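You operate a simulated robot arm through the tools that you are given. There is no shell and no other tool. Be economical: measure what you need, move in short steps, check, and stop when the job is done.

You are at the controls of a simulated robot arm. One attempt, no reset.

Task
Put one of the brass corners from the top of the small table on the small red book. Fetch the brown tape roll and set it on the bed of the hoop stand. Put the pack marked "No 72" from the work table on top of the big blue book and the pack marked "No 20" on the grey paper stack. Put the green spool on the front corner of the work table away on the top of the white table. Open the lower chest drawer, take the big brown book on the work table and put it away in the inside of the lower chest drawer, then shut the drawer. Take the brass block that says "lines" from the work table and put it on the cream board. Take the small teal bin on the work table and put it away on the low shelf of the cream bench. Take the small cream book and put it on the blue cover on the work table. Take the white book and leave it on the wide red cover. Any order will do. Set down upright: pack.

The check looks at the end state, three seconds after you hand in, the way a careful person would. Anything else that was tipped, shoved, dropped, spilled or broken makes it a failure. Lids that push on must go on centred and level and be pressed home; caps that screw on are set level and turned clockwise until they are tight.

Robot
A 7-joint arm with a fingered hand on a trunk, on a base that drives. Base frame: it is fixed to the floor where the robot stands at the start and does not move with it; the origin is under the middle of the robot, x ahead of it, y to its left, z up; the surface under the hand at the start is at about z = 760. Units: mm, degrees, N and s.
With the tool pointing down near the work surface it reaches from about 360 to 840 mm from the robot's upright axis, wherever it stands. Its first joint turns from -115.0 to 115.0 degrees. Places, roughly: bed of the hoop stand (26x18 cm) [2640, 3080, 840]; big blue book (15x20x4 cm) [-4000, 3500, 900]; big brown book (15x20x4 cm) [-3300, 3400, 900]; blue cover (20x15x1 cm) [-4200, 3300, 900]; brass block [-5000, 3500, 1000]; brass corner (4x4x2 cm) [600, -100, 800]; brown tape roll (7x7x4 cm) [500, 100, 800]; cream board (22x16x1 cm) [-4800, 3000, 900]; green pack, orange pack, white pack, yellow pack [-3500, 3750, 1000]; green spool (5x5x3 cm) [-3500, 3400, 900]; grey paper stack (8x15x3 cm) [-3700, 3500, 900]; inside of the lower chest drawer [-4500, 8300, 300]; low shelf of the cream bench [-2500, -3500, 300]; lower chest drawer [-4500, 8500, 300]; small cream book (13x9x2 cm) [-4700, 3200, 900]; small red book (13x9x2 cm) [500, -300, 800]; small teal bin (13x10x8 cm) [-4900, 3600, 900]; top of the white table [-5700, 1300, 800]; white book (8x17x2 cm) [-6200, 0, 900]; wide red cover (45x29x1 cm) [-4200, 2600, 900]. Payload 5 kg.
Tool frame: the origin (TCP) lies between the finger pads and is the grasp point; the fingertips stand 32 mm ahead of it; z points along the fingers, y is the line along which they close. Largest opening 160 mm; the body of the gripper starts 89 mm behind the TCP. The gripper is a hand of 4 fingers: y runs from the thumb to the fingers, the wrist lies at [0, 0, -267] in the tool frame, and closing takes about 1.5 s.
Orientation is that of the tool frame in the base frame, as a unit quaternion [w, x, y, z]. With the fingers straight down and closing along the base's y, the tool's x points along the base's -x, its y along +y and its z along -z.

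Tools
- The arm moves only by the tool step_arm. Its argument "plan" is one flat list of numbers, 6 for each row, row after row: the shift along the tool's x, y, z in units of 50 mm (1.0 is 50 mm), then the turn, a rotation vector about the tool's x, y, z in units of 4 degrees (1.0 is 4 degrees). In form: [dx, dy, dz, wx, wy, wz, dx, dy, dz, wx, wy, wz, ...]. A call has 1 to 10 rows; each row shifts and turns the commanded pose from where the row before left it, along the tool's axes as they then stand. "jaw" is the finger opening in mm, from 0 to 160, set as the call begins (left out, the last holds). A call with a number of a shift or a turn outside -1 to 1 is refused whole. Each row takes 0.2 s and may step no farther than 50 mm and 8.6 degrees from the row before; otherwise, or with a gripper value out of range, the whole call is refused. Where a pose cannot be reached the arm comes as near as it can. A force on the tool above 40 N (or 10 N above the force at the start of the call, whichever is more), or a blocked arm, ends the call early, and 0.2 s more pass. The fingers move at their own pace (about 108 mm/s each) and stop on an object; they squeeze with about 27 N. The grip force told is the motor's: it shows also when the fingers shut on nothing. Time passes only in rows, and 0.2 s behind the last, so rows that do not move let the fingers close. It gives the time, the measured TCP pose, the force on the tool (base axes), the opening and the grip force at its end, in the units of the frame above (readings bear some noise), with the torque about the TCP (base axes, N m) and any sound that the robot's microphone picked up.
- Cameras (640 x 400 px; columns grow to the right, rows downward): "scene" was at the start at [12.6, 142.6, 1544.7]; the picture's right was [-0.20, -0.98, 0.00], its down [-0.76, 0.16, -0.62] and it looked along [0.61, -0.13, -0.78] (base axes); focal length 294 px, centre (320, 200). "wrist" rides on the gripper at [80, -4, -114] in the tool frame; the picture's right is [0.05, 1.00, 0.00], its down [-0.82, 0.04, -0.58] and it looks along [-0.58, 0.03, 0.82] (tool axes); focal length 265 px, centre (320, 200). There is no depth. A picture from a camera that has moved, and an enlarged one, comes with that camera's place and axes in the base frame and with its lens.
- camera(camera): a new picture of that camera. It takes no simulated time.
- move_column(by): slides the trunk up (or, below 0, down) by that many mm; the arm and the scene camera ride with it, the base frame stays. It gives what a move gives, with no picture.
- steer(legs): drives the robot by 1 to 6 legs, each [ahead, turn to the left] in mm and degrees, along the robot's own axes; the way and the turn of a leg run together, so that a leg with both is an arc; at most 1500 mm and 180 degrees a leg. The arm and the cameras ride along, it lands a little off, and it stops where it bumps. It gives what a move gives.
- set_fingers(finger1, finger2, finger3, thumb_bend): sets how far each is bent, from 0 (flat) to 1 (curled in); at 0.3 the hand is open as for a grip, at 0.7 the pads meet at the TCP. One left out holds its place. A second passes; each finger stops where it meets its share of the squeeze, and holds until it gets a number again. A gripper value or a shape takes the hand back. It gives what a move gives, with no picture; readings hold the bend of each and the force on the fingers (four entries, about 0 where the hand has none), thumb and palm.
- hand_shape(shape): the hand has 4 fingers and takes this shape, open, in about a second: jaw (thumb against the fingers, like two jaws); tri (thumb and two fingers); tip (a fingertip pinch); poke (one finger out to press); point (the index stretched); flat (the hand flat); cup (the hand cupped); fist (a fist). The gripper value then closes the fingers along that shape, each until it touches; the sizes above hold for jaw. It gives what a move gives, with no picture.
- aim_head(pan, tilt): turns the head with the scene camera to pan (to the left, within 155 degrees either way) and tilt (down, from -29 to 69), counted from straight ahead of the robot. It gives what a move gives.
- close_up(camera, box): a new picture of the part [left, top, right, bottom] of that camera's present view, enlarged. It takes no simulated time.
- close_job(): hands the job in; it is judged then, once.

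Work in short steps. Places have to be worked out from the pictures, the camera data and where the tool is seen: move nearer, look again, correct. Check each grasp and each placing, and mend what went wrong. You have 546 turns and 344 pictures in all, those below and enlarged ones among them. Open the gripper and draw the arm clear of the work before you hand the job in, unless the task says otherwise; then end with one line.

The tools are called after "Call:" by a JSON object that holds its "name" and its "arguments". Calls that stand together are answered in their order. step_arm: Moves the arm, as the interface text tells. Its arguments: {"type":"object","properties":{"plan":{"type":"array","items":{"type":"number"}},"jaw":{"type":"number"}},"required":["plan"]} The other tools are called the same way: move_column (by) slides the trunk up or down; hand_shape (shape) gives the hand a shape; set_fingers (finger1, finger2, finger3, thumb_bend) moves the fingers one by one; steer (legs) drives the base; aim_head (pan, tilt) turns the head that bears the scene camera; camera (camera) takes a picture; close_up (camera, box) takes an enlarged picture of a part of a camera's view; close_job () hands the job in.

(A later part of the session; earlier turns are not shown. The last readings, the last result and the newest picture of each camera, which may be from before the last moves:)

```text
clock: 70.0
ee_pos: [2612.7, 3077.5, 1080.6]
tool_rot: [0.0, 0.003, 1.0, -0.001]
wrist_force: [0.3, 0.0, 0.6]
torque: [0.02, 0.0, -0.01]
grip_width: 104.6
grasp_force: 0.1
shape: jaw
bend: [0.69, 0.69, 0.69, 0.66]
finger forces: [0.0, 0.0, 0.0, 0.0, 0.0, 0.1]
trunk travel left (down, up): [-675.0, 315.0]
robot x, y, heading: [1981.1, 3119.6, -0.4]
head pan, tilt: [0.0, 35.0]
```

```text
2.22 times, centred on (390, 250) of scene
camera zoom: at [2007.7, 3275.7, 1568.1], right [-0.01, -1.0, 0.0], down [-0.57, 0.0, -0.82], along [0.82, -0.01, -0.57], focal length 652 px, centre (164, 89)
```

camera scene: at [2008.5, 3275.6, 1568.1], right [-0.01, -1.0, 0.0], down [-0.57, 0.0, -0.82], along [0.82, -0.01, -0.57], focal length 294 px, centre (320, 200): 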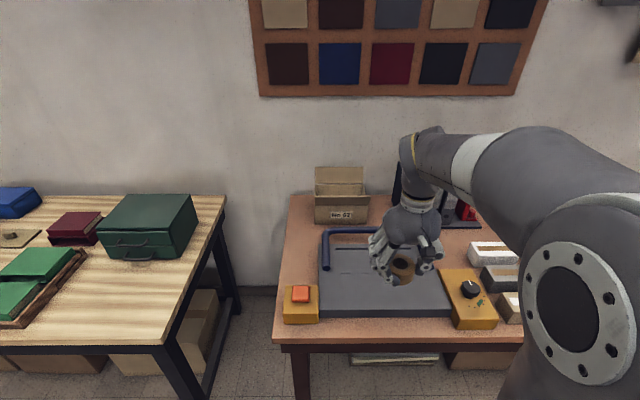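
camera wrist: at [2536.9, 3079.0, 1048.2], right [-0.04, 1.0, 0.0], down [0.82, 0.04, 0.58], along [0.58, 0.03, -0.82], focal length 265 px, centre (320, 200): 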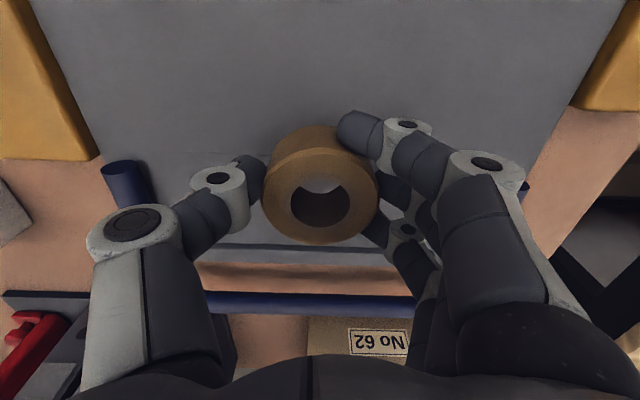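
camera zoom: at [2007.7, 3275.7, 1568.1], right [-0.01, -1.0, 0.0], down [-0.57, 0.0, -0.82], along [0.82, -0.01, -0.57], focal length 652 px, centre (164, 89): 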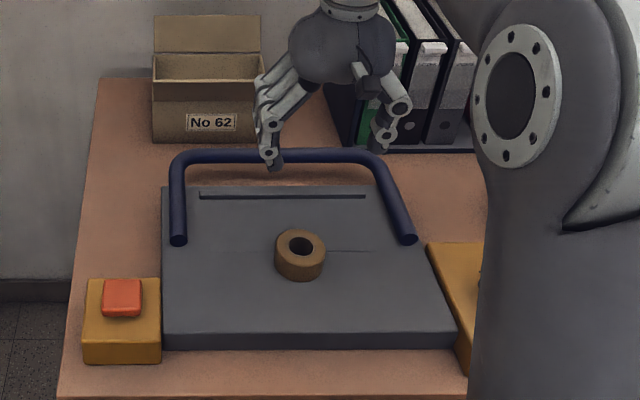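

Roll placed. I'll retract the arm and back straight out along y≈3118, then turn to face the work table and look.

Call:
{"name": "step_arm", "arguments": {"plan": [0.8, 0, 0, 0, 0, 0, 0.8, 0, 0, 0, 0, 0, 0.8, 0, 0, 0, 0, 0, 0.8, 0, 0, 0, 0, 0]}}

Call:
{"name": "steer", "arguments": {"legs": [[-1500, 0], [-600, 0], [0, 90], [0, 89]]}}

Call:
{"name": "aim_head", "arguments": {"pan": 10, "tilt": 15}}

Call:
{"name": "camera", "arguments": {"camera": "scene"}}

```text
clock: 71.0
ee_pos: [2450.5, 3080.7, 1083.4]
tool_rot: [0.001, 0.004, 1.0, 0.0]
wrist_force: [0.0, -0.2, 0.3]
torque: [0.0, -0.02, -0.01]
grip_width: 104.3
grasp_force: 0.1
shape: jaw
bend: [0.69, 0.69, 0.69, 0.66]
finger forces: [0.0, 0.1, 0.0, 0.0, 0.0, 0.1]
trunk travel left (down, up): [-675.0, 315.0]
robot x, y, heading: [1979.9, 3116.1, -0.4]
head pan, tilt: [0.0, 35.0]
```

```text
clock: 89.0
ee_pos: [-574.8, 3112.7, 1082.6]
tool_rot: [0.0, 1.0, 0.011, 0.0]
wrist_force: [0.0, -0.6, 0.1]
torque: [-0.04, 0.02, 0.03]
grip_width: 104.6
grasp_force: 0.2
shape: jaw
bend: [0.69, 0.69, 0.69, 0.66]
finger forces: [0.1, 0.1, 0.1, 0.1, 0.0, 0.0]
trunk travel left (down, up): [-675.0, 315.0]
robot x, y, heading: [-101.4, 3089.5, -178.9]
head pan, tilt: [0.0, 35.0]
```

```text
clock: 89.8
ee_pos: [-574.7, 3112.8, 1083.0]
tool_rot: [0.0, 1.0, 0.011, 0.0]
wrist_force: [-0.9, -0.3, 0.8]
torque: [0.03, -0.01, 0.01]
grip_width: 104.6
grasp_force: 0.1
shape: jaw
bend: [0.69, 0.69, 0.69, 0.66]
finger forces: [0.0, 0.1, 0.0, 0.0, 0.1, 0.0]
trunk travel left (down, up): [-675.0, 315.0]
robot x, y, heading: [-100.5, 3087.8, -178.7]
head pan, tilt: [10.0, 15.0]
```

```text
314 pictures are left
camera scene: at [-131.4, 2917.3, 1600.1], right [-0.19, 0.98, 0.0], down [0.25, 0.05, -0.97], along [-0.95, -0.19, -0.26], focal length 294 px, centre (320, 200)
```

scene: 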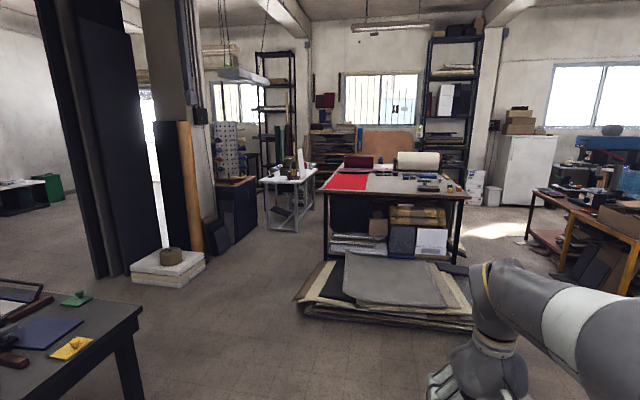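

The work table's near edge is at x≈-3150 with boards on the floor in front, so I'll come along its +y side. I'll drive to about (-1800,4400) and look again.

Call:
{"name": "steer", "arguments": {"legs": [[0, -39], [1500, 0], [650, 0], [0, 38]]}}

Call:
{"name": "aim_head", "arguments": {"pan": 15, "tilt": 20}}

Call:
{"name": "camera", "arguments": {"camera": "scene"}}

Call:
{"name": "close_up", "arguments": {"camera": "scene", "box": [120, 120, 440, 320]}}

```text
clock: 104.0
ee_pos: [-2290.8, 4381.0, 1082.6]
tool_rot: [0.0, 1.0, 0.018, 0.0]
wrist_force: [0.0, -0.9, -0.3]
torque: [0.01, -0.01, 0.0]
grip_width: 104.7
grasp_force: 0.0
shape: jaw
bend: [0.69, 0.69, 0.69, 0.66]
finger forces: [0.0, 0.0, 0.0, 0.0, 0.0, 0.1]
trunk travel left (down, up): [-675.0, 315.0]
robot x, y, heading: [-1816.5, 4364.6, -177.8]
head pan, tilt: [10.0, 15.0]
```

```text
clock: 104.7
ee_pos: [-2291.2, 4380.6, 1081.6]
tool_rot: [0.0, 1.0, 0.018, 0.0]
wrist_force: [-0.7, -0.3, -0.1]
torque: [-0.01, 0.01, -0.01]
grip_width: 104.5
grasp_force: 0.2
shape: jaw
bend: [0.69, 0.69, 0.69, 0.66]
finger forces: [0.0, 0.0, 0.0, 0.0, 0.0, 0.0]
trunk travel left (down, up): [-675.0, 315.0]
robot x, y, heading: [-1821.1, 4367.1, -177.8]
head pan, tilt: [15.0, 20.0]
```

```text
313 pictures are left
camera scene: at [-1843.0, 4184.5, 1592.0], right [-0.29, 0.96, 0.0], down [0.33, 0.1, -0.94], along [-0.9, -0.27, -0.34], focal length 294 px, centre (320, 200)
```

scene: 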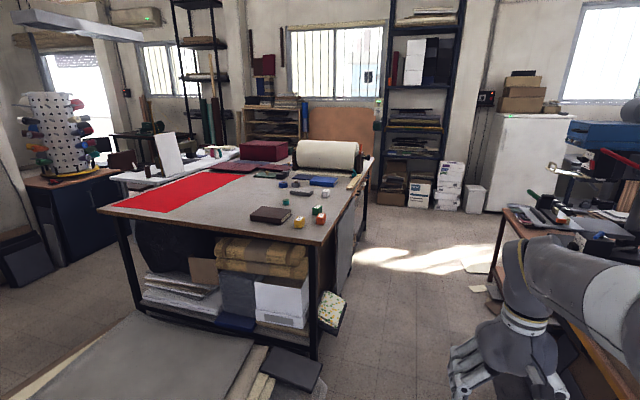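

```text
2.00 times, centred on (280, 220) of scene
camera zoom: at [-1843.0, 4184.5, 1592.0], right [-0.29, 0.96, 0.0], down [0.33, 0.1, -0.94], along [-0.9, -0.27, -0.34], focal length 587 px, centre (400, 160)
```

zoom: 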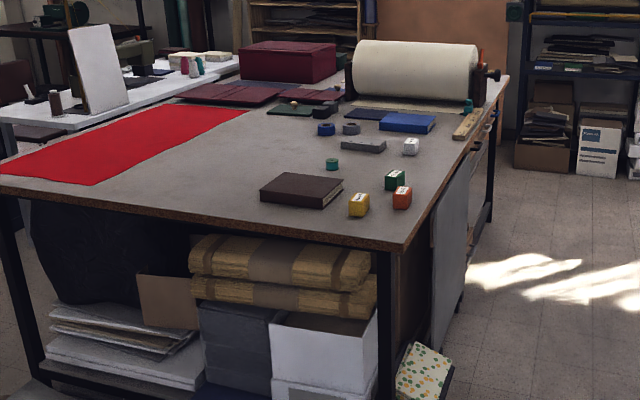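

I now see the layout: table edge y≈3817, packs near (-3260..-3800, 3640..3740). I'll drive along the aisle to x≈-3450 and turn to face the table.

Call:
{"name": "steer", "arguments": {"legs": [[1500, 0], [130, 0], [0, 87.8]]}}

Call:
{"name": "aim_head", "arguments": {"pan": 0, "tilt": 40}}

Call:
{"name": "camera", "arguments": {"camera": "scene"}}

Call:
{"name": "camera", "arguments": {"camera": "wrist"}}

```text
clock: 116.8
ee_pos: [-3502.1, 3821.4, 1082.5]
tool_rot: [0.0, 0.707, 0.707, 0.0]
wrist_force: [0.5, -0.4, 0.3]
torque: [-0.02, 0.03, 0.0]
grip_width: 104.8
grasp_force: 0.0
shape: jaw
bend: [0.69, 0.69, 0.69, 0.66]
finger forces: [0.1, 0.1, 0.1, 0.0, 0.0, 0.0]
trunk travel left (down, up): [-675.0, 315.0]
robot x, y, heading: [-3468.4, 4292.6, -90.0]
head pan, tilt: [15.0, 20.0]
```

```text
clock: 117.6
ee_pos: [-3499.5, 3821.6, 1082.9]
tool_rot: [0.0, 0.707, 0.707, 0.0]
wrist_force: [0.2, -0.3, 0.2]
torque: [0.0, 0.0, -0.03]
grip_width: 104.8
grasp_force: 0.0
shape: jaw
bend: [0.69, 0.69, 0.69, 0.66]
finger forces: [0.0, 0.0, 0.0, 0.0, 0.0, 0.0]
trunk travel left (down, up): [-675.0, 315.0]
robot x, y, heading: [-3468.2, 4294.2, -90.0]
head pan, tilt: [0.0, 40.0]
```

```text
311 pictures are left
camera scene: at [-3313.0, 4269.0, 1560.7], right [-1.0, 0.0, 0.0], down [0.0, 0.64, -0.77], along [0.0, -0.77, -0.64], focal length 294 px, centre (320, 200)
```

scene: 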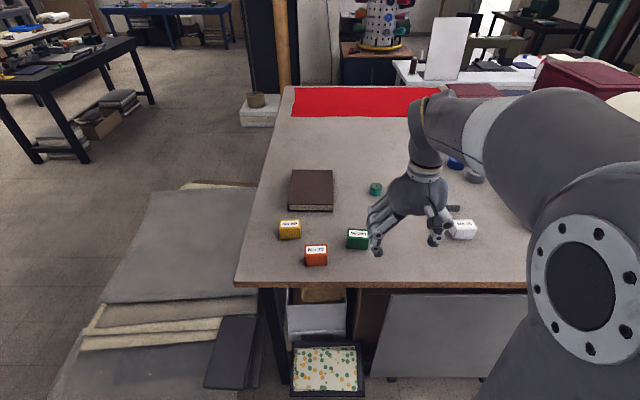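

```text
310 pictures are left
camera wrist: at [-3505.2, 3900.8, 1196.8], right [1.0, 0.05, 0.0], down [0.04, -0.82, 0.58], along [0.03, -0.58, -0.82], focal length 265 px, centre (320, 200)
```

wrist: 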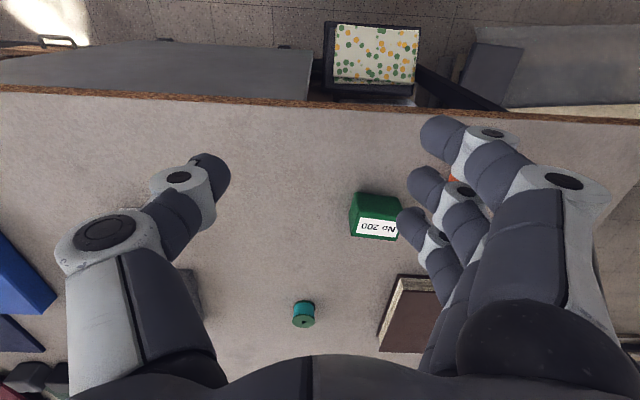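

I'll zoom in to read the pack labels.

Call:
{"name": "close_up", "arguments": {"camera": "scene", "box": [260, 160, 420, 280]}}

Call:
{"name": "close_up", "arguments": {"camera": "scene", "box": [430, 190, 510, 250]}}

```text
3.33 times, centred on (340, 220) of scene
camera zoom: at [-3313.0, 4269.0, 1560.7], right [-1.0, 0.0, 0.0], down [0.0, 0.64, -0.77], along [0.0, -0.77, -0.64], focal length 978 px, centre (253, 133)
```

zoom: 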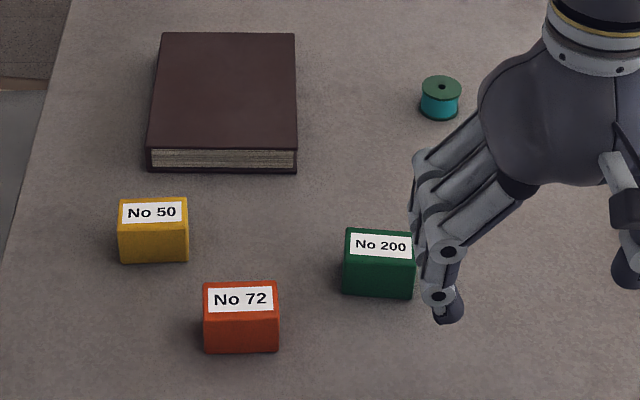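

```text
6.67 times, centred on (470, 220) of scene
camera zoom: at [-3313.0, 4269.0, 1560.7], right [-1.0, 0.0, 0.0], down [0.0, 0.64, -0.77], along [0.0, -0.77, -0.64], focal length 1957 px, centre (-680, 67)
```

zoom: 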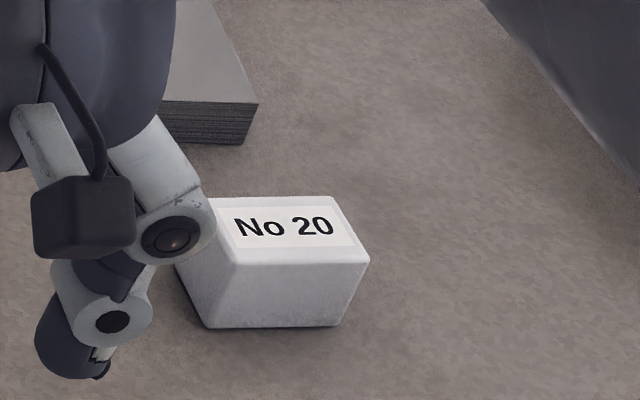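

Orange is "No 72" and white is "No 20". Orange pack is judged at (-3303,3724); I'll move above it.

Call:
{"name": "step_arm", "arguments": {"plan": [-0.38, 0.79, 0, 0, 0, 0, -0.38, 0.79, 0, 0, 0, 0, -0.38, 0.79, 0, 0, 0, 0, -0.37, 0.78, 0, 0, 0, 0, -0.36, 0.78, 0, 0, 0, 0, 0, 0, 0.9, 0, 0, 0, 0, 0, 0, 0, 0, 0]}}

Call:
{"name": "camera", "arguments": {"camera": "wrist"}}

```text
clock: 119.2
ee_pos: [-3302.8, 3724.9, 1038.2]
tool_rot: [0.0, 0.707, 0.707, 0.0]
wrist_force: [0.5, -0.7, 0.5]
torque: [-0.02, 0.03, 0.02]
grip_width: 104.6
grasp_force: 0.0
shape: jaw
bend: [0.69, 0.69, 0.69, 0.66]
finger forces: [0.0, 0.1, 0.1, 0.1, 0.1, 0.0]
trunk travel left (down, up): [-675.0, 315.0]
robot x, y, heading: [-3469.1, 4291.4, -90.0]
head pan, tilt: [0.0, 40.0]
```

```text
307 pictures are left
camera wrist: at [-3307.0, 3805.0, 1152.4], right [1.0, 0.05, 0.0], down [0.04, -0.82, 0.58], along [0.03, -0.58, -0.82], focal length 265 px, centre (320, 200)
```

wrist: 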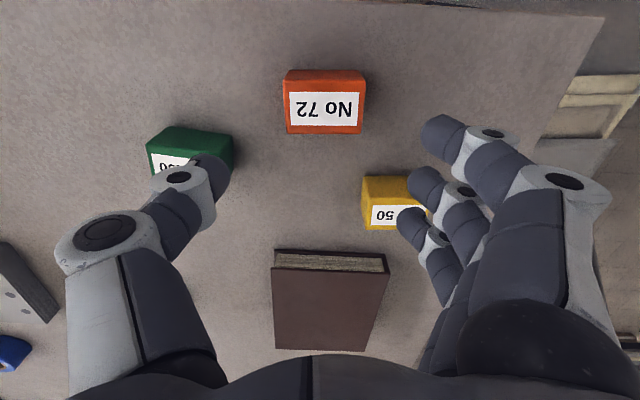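

Triangulation gives pack top z≈947, table ≈905, pack centre (-3300,3741). I'll line up and descend.

Call:
{"name": "step_arm", "arguments": {"plan": [0.32, 0.04, 0, 0, 0, 0, 0, 0, 0.7, 0, 0, 0, 0, 0, 0.7, 0, 0, 0, 0, 0, 0.44, 0, 0, 0, 0, 0, 0, 0, 0, 0], "jaw": 100}}

Call:
{"name": "camera", "arguments": {"camera": "wrist"}}

```text
clock: 120.4
ee_pos: [-3299.4, 3744.5, 943.9]
tool_rot: [0.0, 0.707, 0.707, 0.001]
wrist_force: [-1.0, -0.7, 0.6]
torque: [0.03, 0.01, -0.01]
grip_width: 100.4
grasp_force: 0.1
shape: jaw
bend: [0.7, 0.7, 0.7, 0.68]
finger forces: [0.0, 0.0, 0.0, 0.0, 0.0, 0.0]
trunk travel left (down, up): [-675.0, 315.0]
robot x, y, heading: [-3465.7, 4293.2, -90.1]
head pan, tilt: [0.0, 40.0]
```

```text
306 pictures are left
camera wrist: at [-3303.5, 3823.4, 1058.9], right [1.0, 0.05, 0.0], down [0.04, -0.82, 0.58], along [0.03, -0.58, -0.82], focal length 265 px, centre (320, 200)
```

wrist: 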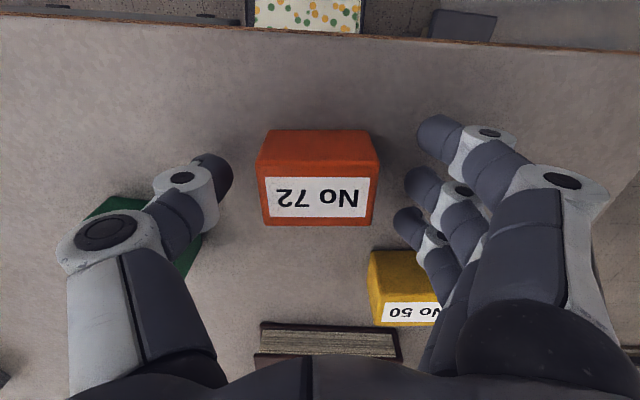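

Finger 3 is close to the yellow pack, so I'll shift 5 mm toward the robot before closing.

Call:
{"name": "step_arm", "arguments": {"plan": [0.1, 0, 0, 0, 0, 0, 0, 0, 0, 0, 0, 0]}}

Call:
{"name": "step_arm", "arguments": {"plan": [0, 0, 0, 0, 0, 0, 0, 0, 0, 0, 0, 0, 0, 0, 0, 0, 0, 0, 0, 0, 0, 0, 0, 0, 0, 0, 0, 0, 0, 0, 0, 0, 0, 0, 0, 0], "jaw": 40}}

Call:
{"name": "camera", "arguments": {"camera": "wrist"}}

```text
clock: 121.0
ee_pos: [-3299.4, 3748.2, 944.5]
tool_rot: [-0.001, 0.707, 0.707, 0.0]
wrist_force: [0.3, 0.6, 0.6]
torque: [-0.02, 0.02, -0.06]
grip_width: 100.5
grasp_force: 0.1
shape: jaw
bend: [0.7, 0.7, 0.7, 0.68]
finger forces: [0.0, 0.1, 0.1, 0.1, 0.0, 0.1]
trunk travel left (down, up): [-675.0, 315.0]
robot x, y, heading: [-3466.0, 4290.9, -90.1]
head pan, tilt: [0.0, 40.0]
```

```text
clock: 122.4
ee_pos: [-3298.5, 3748.6, 945.1]
tool_rot: [0.0, 0.707, 0.707, 0.0]
wrist_force: [0.3, 0.6, -0.1]
torque: [0.02, 0.01, 0.05]
grip_width: 42.6
grasp_force: 26.8
shape: jaw
bend: [0.68, 0.73, 0.73, 0.7]
finger forces: [0.0, 11.5, 9.7, 0.0, 22.2, 0.0]
trunk travel left (down, up): [-675.0, 315.0]
robot x, y, heading: [-3468.3, 4291.8, -89.9]
head pan, tilt: [0.0, 40.0]
```

```text
305 pictures are left
camera wrist: at [-3303.9, 3828.8, 1059.3], right [1.0, 0.05, 0.0], down [0.04, -0.82, 0.58], along [0.03, -0.58, -0.82], focal length 265 px, centre (320, 200)
```

wrist: 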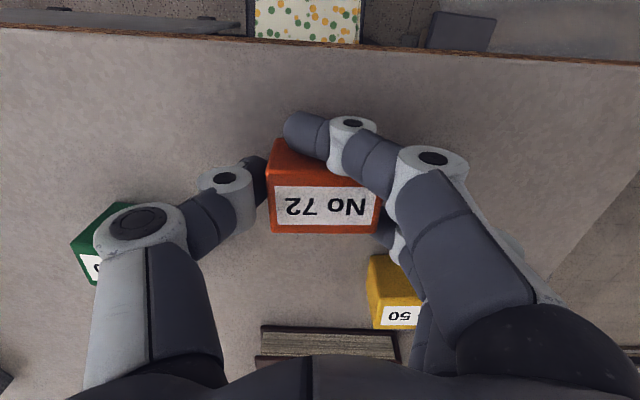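

Gripped, with finger 1 passing in front. I'll lift and check.

Call:
{"name": "step_arm", "arguments": {"plan": [0, 0, -0.4, 0, 0, 0, 0, 0, -0.8, 0, 0, 0, 0, 0, -0.8, 0, 0, 0, 0, 0, -0.6, 0, 0, 0, 0, 0, 0, 0, 0, 0]}}

Call:
{"name": "camera", "arguments": {"camera": "wrist"}}

Call:
{"name": "camera", "arguments": {"camera": "scene"}}

```text
clock: 123.6
ee_pos: [-3300.3, 3745.6, 1074.8]
tool_rot: [0.0, 0.707, 0.707, -0.001]
wrist_force: [0.0, 1.0, -0.4]
torque: [-0.01, 0.01, 0.01]
grip_width: 42.6
grasp_force: 27.3
shape: jaw
bend: [0.68, 0.73, 0.73, 0.7]
finger forces: [0.1, 11.8, 10.0, 0.0, 22.0, 0.0]
trunk travel left (down, up): [-675.0, 315.0]
robot x, y, heading: [-3469.0, 4290.2, -90.1]
head pan, tilt: [0.0, 40.0]
```

```text
304 pictures are left
camera wrist: at [-3304.1, 3825.2, 1188.3], right [1.0, 0.05, 0.0], down [0.04, -0.82, 0.58], along [0.03, -0.58, -0.82], focal length 265 px, centre (320, 200)
```

wrist: 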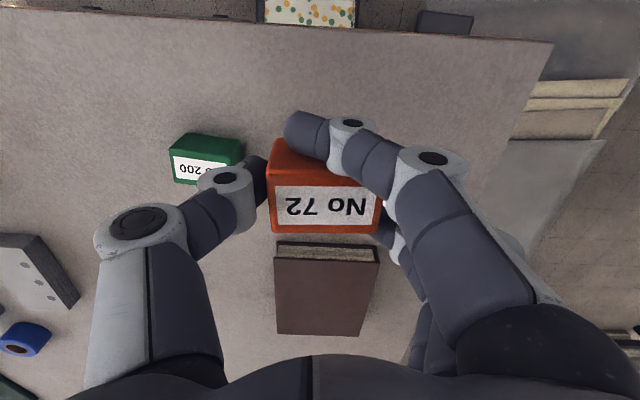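

```text
303 pictures are left
camera scene: at [-3312.9, 4269.0, 1560.6], right [-1.0, 0.0, 0.0], down [0.0, 0.64, -0.77], along [0.0, -0.77, -0.64], focal length 294 px, centre (320, 200)
```

scene: 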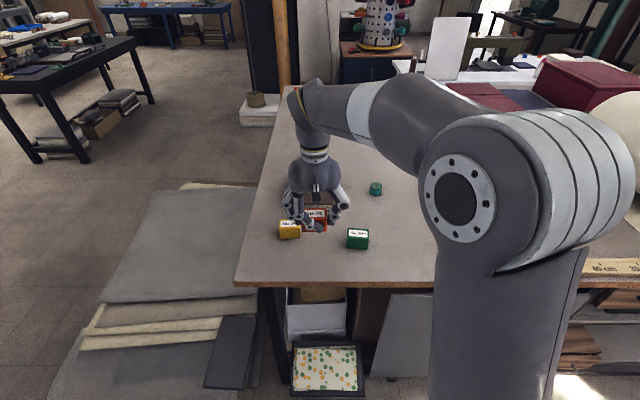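

The pack is held level and clear. I'll drive sideways: turn right, 560 mm ahead, turn back to face the table near the blue book.

Call:
{"name": "steer", "arguments": {"legs": [[0, -90], [560, 0], [0, 90]]}}

Call:
{"name": "camera", "arguments": {"camera": "scene"}}

Call:
{"name": "camera", "arguments": {"camera": "wrist"}}

```text
clock: 132.5
ee_pos: [-4371.2, 3839.4, 1076.8]
tool_rot: [-0.003, 0.954, 0.299, -0.003]
wrist_force: [2.3, 12.5, 8.1]
torque: [-0.5, 0.04, 0.11]
grip_width: 34.8
grasp_force: 26.7
shape: jaw
bend: [0.68, 0.71, 0.78, 0.72]
finger forces: [5.2, 16.5, 26.7, 0.0, 14.9, 0.1]
trunk travel left (down, up): [-675.0, 315.0]
robot x, y, heading: [-4018.3, 4286.4, -144.6]
head pan, tilt: [0.0, 40.0]
stopped in leg 3: the force on the tool passed its limit at 46 N (the readings are from after the stop); the commanded pose is now the measured one
```

```text
302 pictures are left
camera scene: at [-3948.9, 4150.1, 1560.7], right [-0.58, 0.82, 0.0], down [0.52, 0.37, -0.77], along [-0.62, -0.44, -0.64], focal length 294 px, centre (320, 200)
```

scene: 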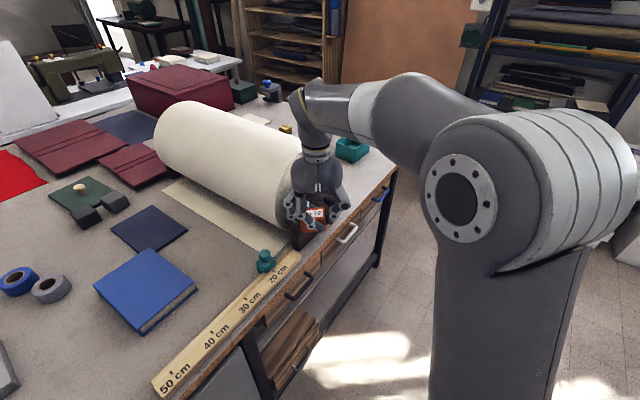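

```text
301 pictures are left
camera wrist: at [-4306.7, 3888.6, 1189.6], right [0.61, -0.79, -0.01], down [-0.64, -0.5, 0.58], along [-0.46, -0.35, -0.81], focal length 265 px, centre (320, 200)
```

wrist: 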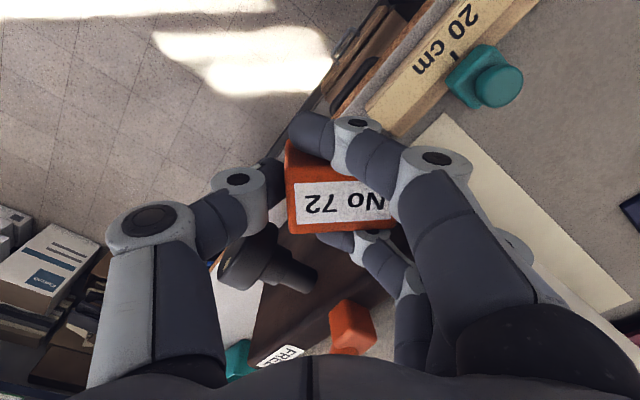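

The hand touched the paper roll's stand while turning. I'll turn back out right away and check that nothing moved.

Call:
{"name": "steer", "arguments": {"legs": [[0, -22]]}}

Call:
{"name": "camera", "arguments": {"camera": "wrist"}}

Call:
{"name": "aim_head", "arguments": {"pan": 20, "tilt": 35}}

Call:
{"name": "camera", "arguments": {"camera": "scene"}}

```text
clock: 133.5
ee_pos: [-4417.8, 3886.6, 1076.1]
tool_rot: [0.0, 0.971, 0.238, 0.007]
wrist_force: [12.5, -1.9, 5.3]
torque: [-0.4, -0.13, 0.58]
grip_width: 40.3
grasp_force: 27.1
shape: jaw
bend: [0.68, 0.71, 0.74, 0.72]
finger forces: [1.5, 14.3, 16.8, 0.0, 17.0, 0.0]
trunk travel left (down, up): [-675.0, 315.0]
robot x, y, heading: [-4018.9, 4289.0, -152.3]
head pan, tilt: [0.0, 40.0]
stopped in leg 1: the force on the tool passed its limit at 48 N (the readings are from after the stop); the commanded pose is now the measured one
```

```text
300 pictures are left
camera wrist: at [-4349.7, 3927.0, 1190.7], right [0.51, -0.86, 0.01], down [-0.71, -0.42, 0.57], along [-0.49, -0.29, -0.82], focal length 265 px, centre (320, 200)
```

wrist: 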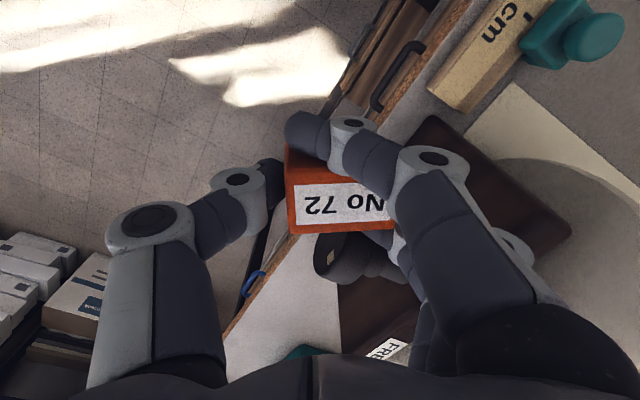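

```text
clock: 134.4
ee_pos: [-4417.8, 3886.2, 1076.2]
tool_rot: [0.0, 0.971, 0.238, 0.007]
wrist_force: [19.0, -3.0, 8.8]
torque: [-0.47, -0.27, 0.97]
grip_width: 40.4
grasp_force: 27.1
shape: jaw
bend: [0.68, 0.71, 0.74, 0.72]
finger forces: [1.5, 14.8, 23.3, 0.0, 16.2, 0.0]
trunk travel left (down, up): [-675.0, 315.0]
robot x, y, heading: [-4018.9, 4287.5, -152.5]
head pan, tilt: [20.0, 35.0]
```

```text
299 pictures are left
camera scene: at [-3950.8, 4114.3, 1568.0], right [-0.74, 0.68, 0.0], down [0.39, 0.42, -0.82], along [-0.56, -0.6, -0.57], focal length 294 px, centre (320, 200)
```

scene: 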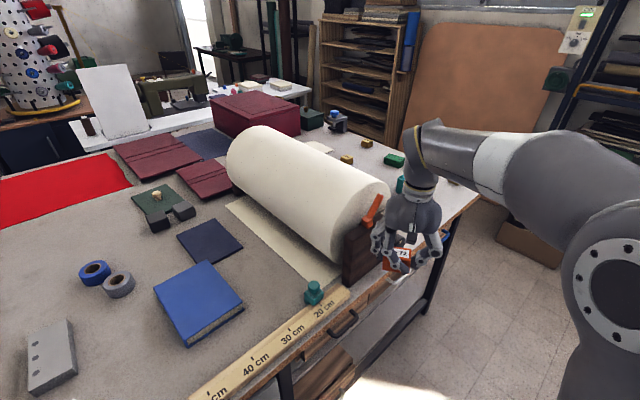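

The hand rests against the roll's crank. I'll raise it straight up to free it.

Call:
{"name": "step_arm", "arguments": {"plan": [0, 0, -0.3, 0, 0, 0, 0, 0, -0.3, 0, 0, 0, 0, 0, -0.3, 0, 0, 0]}}

Call:
{"name": "camera", "arguments": {"camera": "wrist"}}

```text
clock: 135.2
ee_pos: [-4422.7, 3887.0, 1121.4]
tool_rot: [0.0, 0.971, 0.238, 0.006]
wrist_force: [-0.5, 1.3, -1.5]
torque: [0.01, -0.02, 0.01]
grip_width: 38.2
grasp_force: 26.9
shape: jaw
bend: [0.68, 0.71, 0.75, 0.72]
finger forces: [1.9, 13.9, 5.9, 0.0, 17.9, 0.0]
trunk travel left (down, up): [-675.0, 315.0]
robot x, y, heading: [-4022.1, 4288.9, -152.5]
head pan, tilt: [20.0, 35.0]
```

```text
298 pictures are left
camera wrist: at [-4353.7, 3927.6, 1235.6], right [0.51, -0.86, 0.0], down [-0.71, -0.41, 0.57], along [-0.49, -0.29, -0.82], focal length 265 px, centre (320, 200)
```

wrist: 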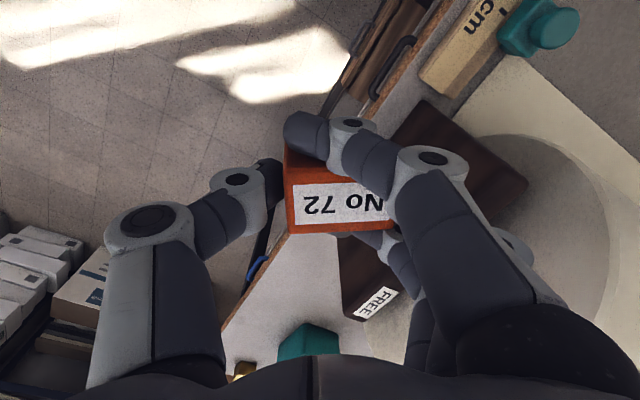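

Free of the crank, with no force. I'll raise further to z≈1270 and look over the roll stand.

Call:
{"name": "step_arm", "arguments": {"plan": [0, 0, -1, 0, 0, 0, 0, 0, -1, 0, 0, 0, 0, 0, -1, 0, 0, 0, 0, 0, 0, 0, 0, 0]}}

Call:
{"name": "camera", "arguments": {"camera": "wrist"}}

Call:
{"name": "close_up", "arguments": {"camera": "scene", "box": [200, 110, 480, 310]}}

```text
clock: 136.2
ee_pos: [-4423.6, 3887.8, 1269.6]
tool_rot: [0.0, 0.972, 0.236, 0.007]
wrist_force: [0.1, 0.2, -0.1]
torque: [-0.01, -0.01, 0.01]
grip_width: 38.4
grasp_force: 26.9
shape: jaw
bend: [0.68, 0.71, 0.75, 0.72]
finger forces: [1.7, 14.0, 5.8, 0.2, 17.8, 0.0]
trunk travel left (down, up): [-675.0, 315.0]
robot x, y, heading: [-4017.6, 4290.7, -152.2]
head pan, tilt: [20.0, 35.0]
```

```text
297 pictures are left
camera wrist: at [-4355.0, 3927.6, 1384.1], right [0.51, -0.86, 0.0], down [-0.71, -0.41, 0.57], along [-0.49, -0.29, -0.82], focal length 265 px, centre (320, 200)
```

wrist: 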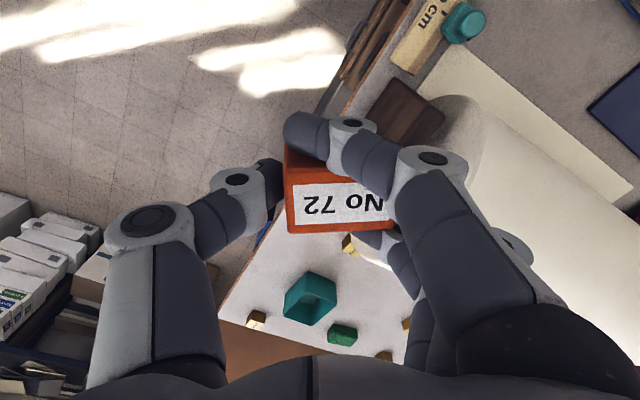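

```text
2.00 times, centred on (340, 210) of scene
camera zoom: at [-3953.9, 4114.0, 1568.1], right [-0.74, 0.68, 0.0], down [0.39, 0.42, -0.82], along [-0.55, -0.6, -0.57], focal length 587 px, centre (280, 180)
```

zoom: 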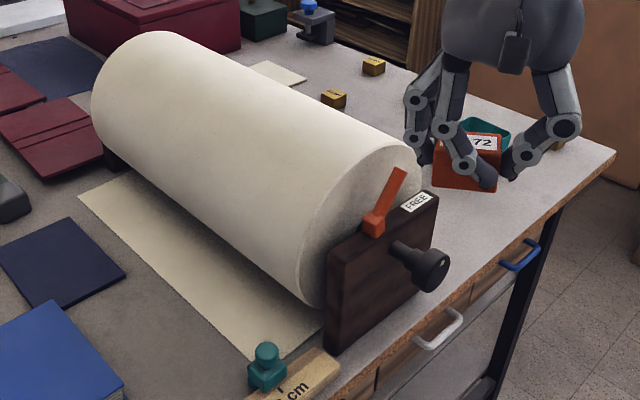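

The roll stand did not shift, but comparing pictures, the red lever on its end plate now leans toward −x ("FREE"); in the first bump picture it leaned toward +x, so I nudged it while backing off. I'll restore it after placing this pack. Now I turn to face the table with the hand high.

Call:
{"name": "steer", "arguments": {"legs": [[0, 62.3]]}}

Call:
{"name": "aim_head", "arguments": {"pan": 0, "tilt": 45}}

Call:
{"name": "camera", "arguments": {"camera": "scene"}}

Call:
{"name": "camera", "arguments": {"camera": "wrist"}}

```text
clock: 139.3
ee_pos: [-3853.8, 3744.5, 1269.1]
tool_rot: [-0.003, 0.711, 0.704, 0.007]
wrist_force: [-0.1, -0.8, -0.2]
torque: [0.04, 0.0, 0.01]
grip_width: 38.3
grasp_force: 27.0
shape: jaw
bend: [0.68, 0.71, 0.75, 0.72]
finger forces: [1.3, 14.0, 5.6, 0.0, 17.8, 0.0]
trunk travel left (down, up): [-675.0, 315.0]
robot x, y, heading: [-4015.5, 4288.7, -90.6]
head pan, tilt: [20.0, 35.0]
```

```text
clock: 140.1
ee_pos: [-3853.1, 3743.1, 1268.2]
tool_rot: [-0.003, 0.711, 0.704, 0.006]
wrist_force: [0.2, 0.6, -0.5]
torque: [-0.01, 0.02, -0.02]
grip_width: 38.2
grasp_force: 27.2
shape: jaw
bend: [0.68, 0.71, 0.75, 0.72]
finger forces: [1.3, 14.0, 5.6, 0.1, 17.7, 0.1]
trunk travel left (down, up): [-675.0, 315.0]
robot x, y, heading: [-4018.7, 4290.3, -90.1]
head pan, tilt: [0.0, 45.0]
```

```text
295 pictures are left
camera scene: at [-3863.2, 4267.7, 1553.4], right [-1.0, 0.01, 0.0], down [0.0, 0.71, -0.71], along [-0.01, -0.71, -0.71], focal length 294 px, centre (320, 200)
```

scene: 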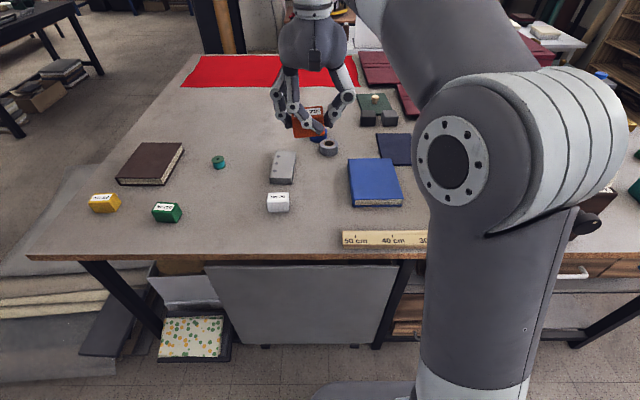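

```text
294 pictures are left
camera wrist: at [-3856.8, 3822.1, 1383.8], right [1.0, 0.04, 0.0], down [0.03, -0.82, 0.57], along [0.03, -0.57, -0.82], focal length 265 px, centre (320, 200)
```

wrist: 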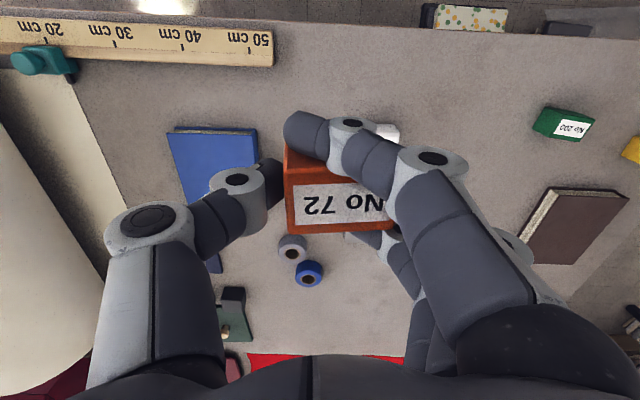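

The blue book's top is centred near (-4041,3573). I'll zoom to check how the pack sits in the hand, then move above the book.

Call:
{"name": "step_arm", "arguments": {"plan": [-0.6, -0.75, 0, 0, 0, 0, -0.6, -0.75, 0, 0, 0, 0, -0.6, -0.75, 0, 0, 0, 0, -0.6, -0.75, 0, 0, 0, 0, -0.6, -0.75, 0, 0, 0, 0, 0, 0, 1, 0, 0, 0, 0, 0, 1, 0, 0, 0, 0, 0, 1, 0, 0, 0, 0, 0, 0, 0, 0, 0]}}

Call:
{"name": "camera", "arguments": {"camera": "wrist"}}

Call:
{"name": "close_up", "arguments": {"camera": "scene", "box": [300, 80, 460, 220]}}

```text
clock: 142.1
ee_pos: [-4044.8, 3607.7, 1114.2]
tool_rot: [-0.003, 0.71, 0.704, 0.006]
wrist_force: [1.5, 0.9, -0.1]
torque: [0.0, -0.01, 0.0]
grip_width: 38.3
grasp_force: 27.2
shape: jaw
bend: [0.69, 0.71, 0.75, 0.72]
finger forces: [1.3, 13.4, 5.5, 0.0, 16.7, 0.0]
out of reach, approached as far as the arm can: row 5
trunk travel left (down, up): [-675.0, 315.0]
robot x, y, heading: [-4018.8, 4289.0, -90.5]
head pan, tilt: [0.0, 45.0]
```

```text
293 pictures are left
camera wrist: at [-4049.3, 3686.8, 1229.5], right [1.0, 0.04, 0.0], down [0.03, -0.82, 0.57], along [0.03, -0.57, -0.82], focal length 265 px, centre (320, 200)
```

wrist: 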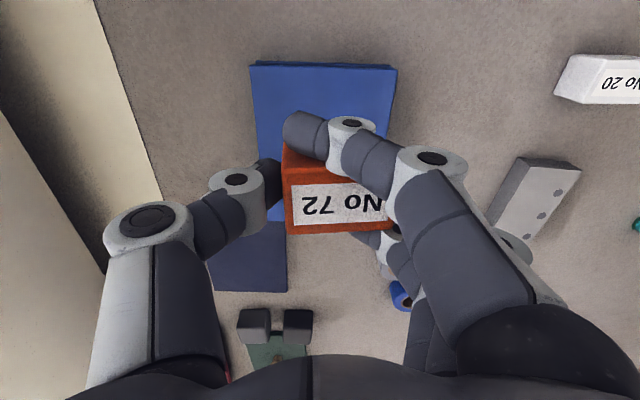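

```text
2.86 times, centred on (380, 150) of scene
camera zoom: at [-3863.4, 4268.4, 1553.4], right [-1.0, 0.01, 0.0], down [0.01, 0.71, -0.71], along [-0.01, -0.71, -0.71], focal length 839 px, centre (149, 343)
```

zoom: 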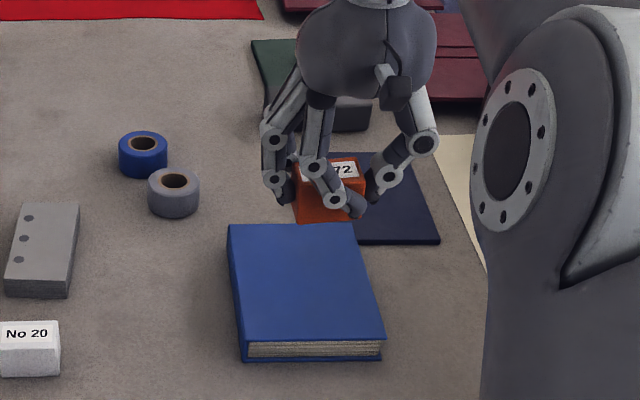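

The pack is over the near half of the book (book x −4113..−3971, y ≈3448..3648). I'll shift 20 mm inward while descending to z≈998.

Call:
{"name": "step_arm", "arguments": {"plan": [0, 0.06, 0.8, 0, 0, 0, -0.2, 0, 0.8, 0, 0, 0, -0.3, 0, 0.7, 0, 0, 0, 0, 0, 0, 0, 0, 0]}}

Call:
{"name": "camera", "arguments": {"camera": "wrist"}}

Call:
{"name": "close_up", "arguments": {"camera": "scene", "box": [320, 120, 440, 220]}}

```text
clock: 143.1
ee_pos: [-4042.7, 3581.2, 998.6]
tool_rot: [-0.003, 0.71, 0.704, 0.005]
wrist_force: [0.2, 0.3, -1.6]
torque: [0.0, -0.01, 0.01]
grip_width: 38.0
grasp_force: 27.2
shape: jaw
bend: [0.69, 0.71, 0.75, 0.72]
finger forces: [1.3, 13.5, 5.4, 0.1, 16.7, 0.0]
trunk travel left (down, up): [-675.0, 315.0]
robot x, y, heading: [-4015.0, 4287.3, -90.2]
head pan, tilt: [0.0, 45.0]
```

```text
291 pictures are left
camera wrist: at [-4046.2, 3660.4, 1113.6], right [1.0, 0.04, 0.0], down [0.03, -0.82, 0.57], along [0.03, -0.57, -0.82], focal length 265 px, centre (320, 200)
```

wrist: 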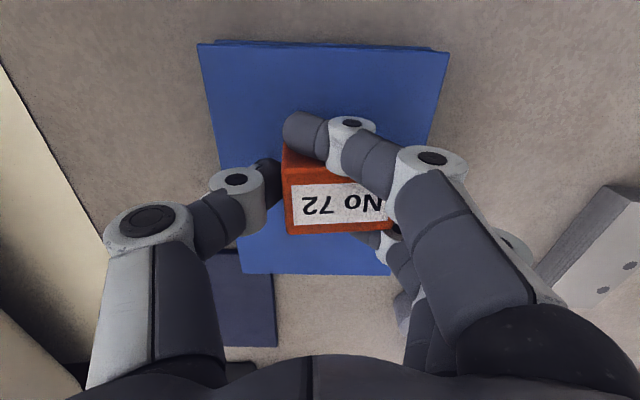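

```text
4.00 times, centred on (380, 170) of scene
camera zoom: at [-3863.4, 4267.7, 1553.4], right [-1.0, 0.01, 0.0], down [0.01, 0.71, -0.71], along [-0.01, -0.71, -0.71], focal length 1174 px, centre (80, 320)
```

zoom: 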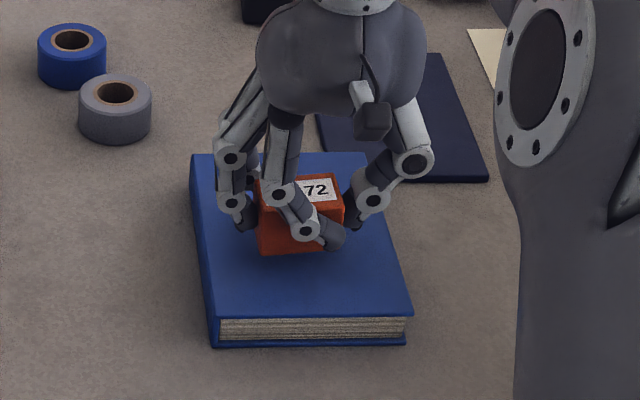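

The pack is over the book, with only slight yaw. I'll feel down in 2 mm steps.

Call:
{"name": "step_arm", "arguments": {"plan": [0, 0, 0.06, 0, 0, 0, 0, 0, 0.06, 0, 0, 0, 0, 0, 0.06, 0, 0, 0, 0, 0, 0.04, 0, 0, 0]}}

Call:
{"name": "step_arm", "arguments": {"plan": [0, 0, 0.04, 0, 0, 0, 0, 0, 0.04, 0, 0, 0, 0, 0, 0.04, 0, 0, 0]}}

```text
clock: 144.1
ee_pos: [-4041.4, 3583.3, 987.3]
tool_rot: [-0.004, 0.71, 0.704, 0.006]
wrist_force: [0.1, 0.2, -0.3]
torque: [-0.04, 0.02, 0.0]
grip_width: 38.4
grasp_force: 27.1
shape: jaw
bend: [0.69, 0.71, 0.75, 0.72]
finger forces: [1.3, 13.4, 5.4, 0.1, 16.6, 0.1]
trunk travel left (down, up): [-675.0, 315.0]
robot x, y, heading: [-4019.8, 4289.2, -90.0]
head pan, tilt: [0.0, 45.0]
```

```text
clock: 144.9
ee_pos: [-4040.4, 3584.1, 981.7]
tool_rot: [-0.004, 0.71, 0.704, 0.005]
wrist_force: [-0.7, -0.4, 3.3]
torque: [0.09, -0.06, 0.01]
grip_width: 37.9
grasp_force: 26.7
shape: jaw
bend: [0.69, 0.72, 0.75, 0.72]
finger forces: [0.9, 14.1, 5.8, 0.1, 17.3, 0.1]
trunk travel left (down, up): [-675.0, 315.0]
robot x, y, heading: [-4018.7, 4291.4, -90.6]
head pan, tilt: [0.0, 45.0]
```

Contact is starting. I'll press 1.5 mm more to level it, then open.

Call:
{"name": "step_arm", "arguments": {"plan": [0, 0, 0.03, 0, 0, 0, 0, 0, 0, 0, 0, 0]}}

Call:
{"name": "step_arm", "arguments": {"plan": [0, 0, 0, 0, 0, 0, 0, 0, 0, 0, 0, 0, 0, 0, 0, 0, 0, 0, 0, 0, 0, 0, 0, 0], "jaw": 100}}

Call:
{"name": "step_arm", "arguments": {"plan": [0, 0, -0.5, 0, 0, 0, 0, 0, -1, 0, 0, 0, 0, 0, -1, 0, 0, 0, 0, 0, -1, 0, 0, 0, 0, 0, 0, 0, 0, 0]}}

Call:
{"name": "camera", "arguments": {"camera": "wrist"}}

Call:
{"name": "close_up", "arguments": {"camera": "scene", "box": [320, 120, 440, 220]}}

```text
clock: 145.5
ee_pos: [-4041.8, 3584.6, 980.2]
tool_rot: [-0.003, 0.711, 0.703, 0.006]
wrist_force: [-0.8, -1.8, 9.3]
torque: [-0.02, -0.29, -0.05]
grip_width: 38.0
grasp_force: 27.3
shape: jaw
bend: [0.69, 0.72, 0.75, 0.72]
finger forces: [0.6, 14.9, 6.3, 0.0, 19.3, 0.1]
trunk travel left (down, up): [-675.0, 315.0]
robot x, y, heading: [-4019.5, 4290.8, -90.6]
head pan, tilt: [0.0, 45.0]
```

```text
clock: 146.5
ee_pos: [-4041.3, 3584.1, 979.8]
tool_rot: [-0.004, 0.71, 0.705, 0.006]
wrist_force: [0.2, -0.1, 0.5]
torque: [0.04, 0.03, -0.02]
grip_width: 99.8
grasp_force: 0.1
shape: jaw
bend: [0.7, 0.71, 0.71, 0.68]
finger forces: [0.1, 0.0, 0.0, 0.0, 0.0, 0.0]
trunk travel left (down, up): [-675.0, 315.0]
robot x, y, heading: [-4015.5, 4288.2, -90.3]
head pan, tilt: [0.0, 45.0]
```

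```text
clock: 147.7
ee_pos: [-4040.4, 3582.8, 1155.6]
tool_rot: [-0.005, 0.71, 0.704, 0.006]
wrist_force: [1.0, -0.6, -0.8]
torque: [0.0, -0.03, -0.03]
grip_width: 99.6
grasp_force: 0.0
shape: jaw
bend: [0.7, 0.71, 0.71, 0.68]
finger forces: [0.0, 0.0, 0.0, 0.0, 0.1, 0.0]
trunk travel left (down, up): [-675.0, 315.0]
robot x, y, heading: [-4017.1, 4287.9, -90.5]
head pan, tilt: [0.0, 45.0]
```

```text
289 pictures are left
camera wrist: at [-4043.8, 3662.2, 1271.1], right [1.0, 0.04, 0.0], down [0.03, -0.82, 0.57], along [0.03, -0.57, -0.82], focal length 265 px, centre (320, 200)
```

wrist: 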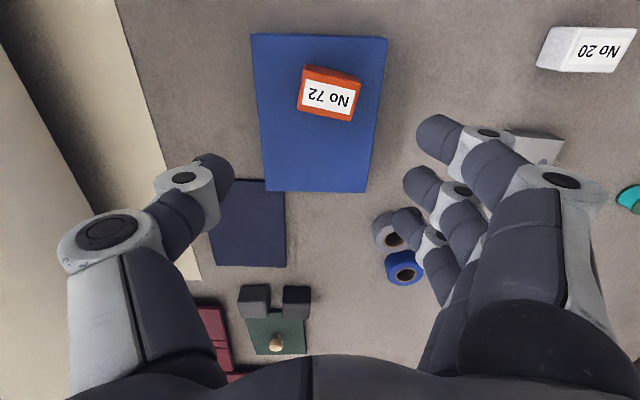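

```text
4.00 times, centred on (380, 170) of scene
camera zoom: at [-3863.4, 4267.7, 1553.3], right [-1.0, 0.01, 0.0], down [0.01, 0.71, -0.71], along [-0.01, -0.71, -0.71], focal length 1174 px, centre (80, 320)
```

zoom: 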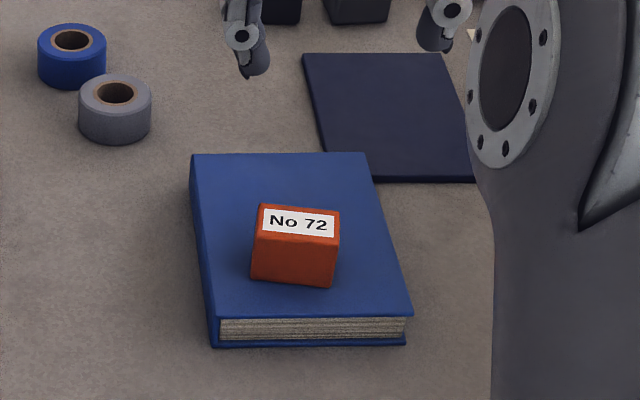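

Pack No 72 is upright on the blue book. Now I go to put the lever back: move out over the aisle side, then to the −x side of the lever, with the fingers closed.

Call:
{"name": "step_arm", "arguments": {"plan": [0.9, 0, -0.3, 0, 0, 0, 0.9, 0, -0.3, 0, 0, 0, 0.9, 0, -0.3, 0, 0, 0, 0.9, 0, -0.3, 0, 0, 0, 0.9, 0, -0.3, 0, 0, 0, 0.9, 0, -0.3, 0, 0, 0], "jaw": 0}}

Call:
{"name": "step_arm", "arguments": {"plan": [0, -1, 0, 0, 0, 0, 0, -1, 0, 0, 0, 0, 0, -1, 0, 0, 0, 0, 0, -1, 0, 0, 0, 0, 0, -1, 0, 0, 0, 0, 0, -1, 0, 0, 0, 0, 0, -1, 0, 0, 0, 0, 0, -1, 0, 0, 0, 0, 0, -1, 0, 0, 0, 0, 0, -1, 0, 0, 0, 0]}}

Call:
{"name": "aim_head", "arguments": {"pan": -35, "tilt": 30}}

Call:
{"name": "camera", "arguments": {"camera": "scene"}}

Call:
{"name": "camera", "arguments": {"camera": "wrist"}}

```text
clock: 149.1
ee_pos: [-4036.8, 3853.8, 1250.6]
tool_rot: [-0.002, 0.71, 0.704, 0.006]
wrist_force: [-0.5, -0.8, 0.9]
torque: [-0.01, 0.04, -0.01]
grip_width: 0.0
grasp_force: 26.7
shape: jaw
bend: [0.69, 0.63, 0.69, 0.67]
finger forces: [0.1, 0.0, 0.0, 0.0, 0.0, 0.0]
trunk travel left (down, up): [-675.0, 315.0]
robot x, y, heading: [-4018.9, 4288.8, -90.4]
head pan, tilt: [0.0, 45.0]
```

```text
clock: 151.3
ee_pos: [-4455.4, 3852.9, 1243.4]
tool_rot: [-0.004, 0.71, 0.704, 0.008]
wrist_force: [-0.5, -1.7, -0.2]
torque: [0.1, -0.1, 0.03]
grip_width: 0.3
grasp_force: 27.5
shape: jaw
bend: [0.69, 0.63, 0.69, 0.67]
finger forces: [0.1, 0.0, 0.0, 0.0, 0.0, 0.1]
out of reach, approached as far as the arm can: row 9, 10
trunk travel left (down, up): [-675.0, 315.0]
robot x, y, heading: [-4015.4, 4285.9, -90.8]
head pan, tilt: [0.0, 45.0]
```

```text
clock: 152.3
ee_pos: [-4451.1, 3854.5, 1246.8]
tool_rot: [-0.003, 0.711, 0.703, 0.006]
wrist_force: [0.6, -0.2, 0.2]
torque: [0.0, 0.03, -0.01]
grip_width: 0.0
grasp_force: 26.9
shape: jaw
bend: [0.69, 0.63, 0.69, 0.67]
finger forces: [0.0, 0.0, 0.0, 0.0, 0.0, 0.1]
trunk travel left (down, up): [-675.0, 315.0]
robot x, y, heading: [-4019.2, 4290.1, -90.3]
head pan, tilt: [-35.0, 30.0]
```

```text
287 pictures are left
camera scene: at [-3915.4, 4275.4, 1575.9], right [-0.82, 0.58, 0.0], down [0.29, 0.41, -0.87], along [-0.5, -0.71, -0.5], focal length 294 px, centre (320, 200)
```

scene: 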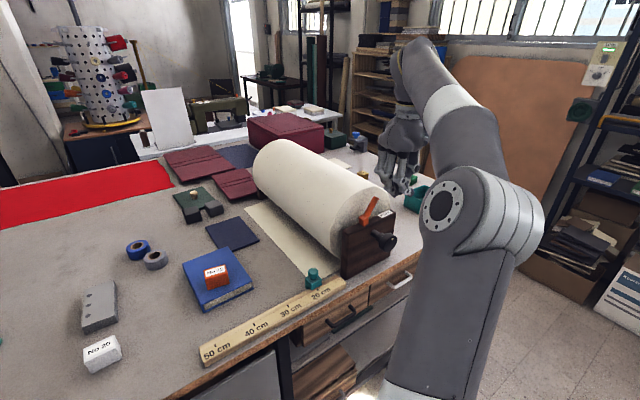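

```text
286 pictures are left
camera wrist: at [-4455.7, 3933.4, 1360.5], right [1.0, 0.04, 0.0], down [0.03, -0.82, 0.57], along [0.03, -0.57, -0.82], focal length 265 px, centre (320, 200)
```

wrist: 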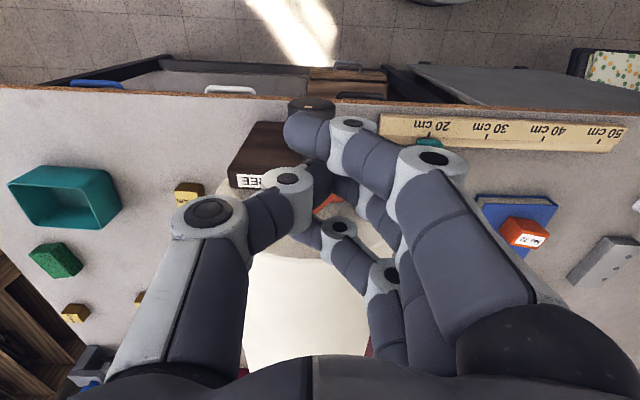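

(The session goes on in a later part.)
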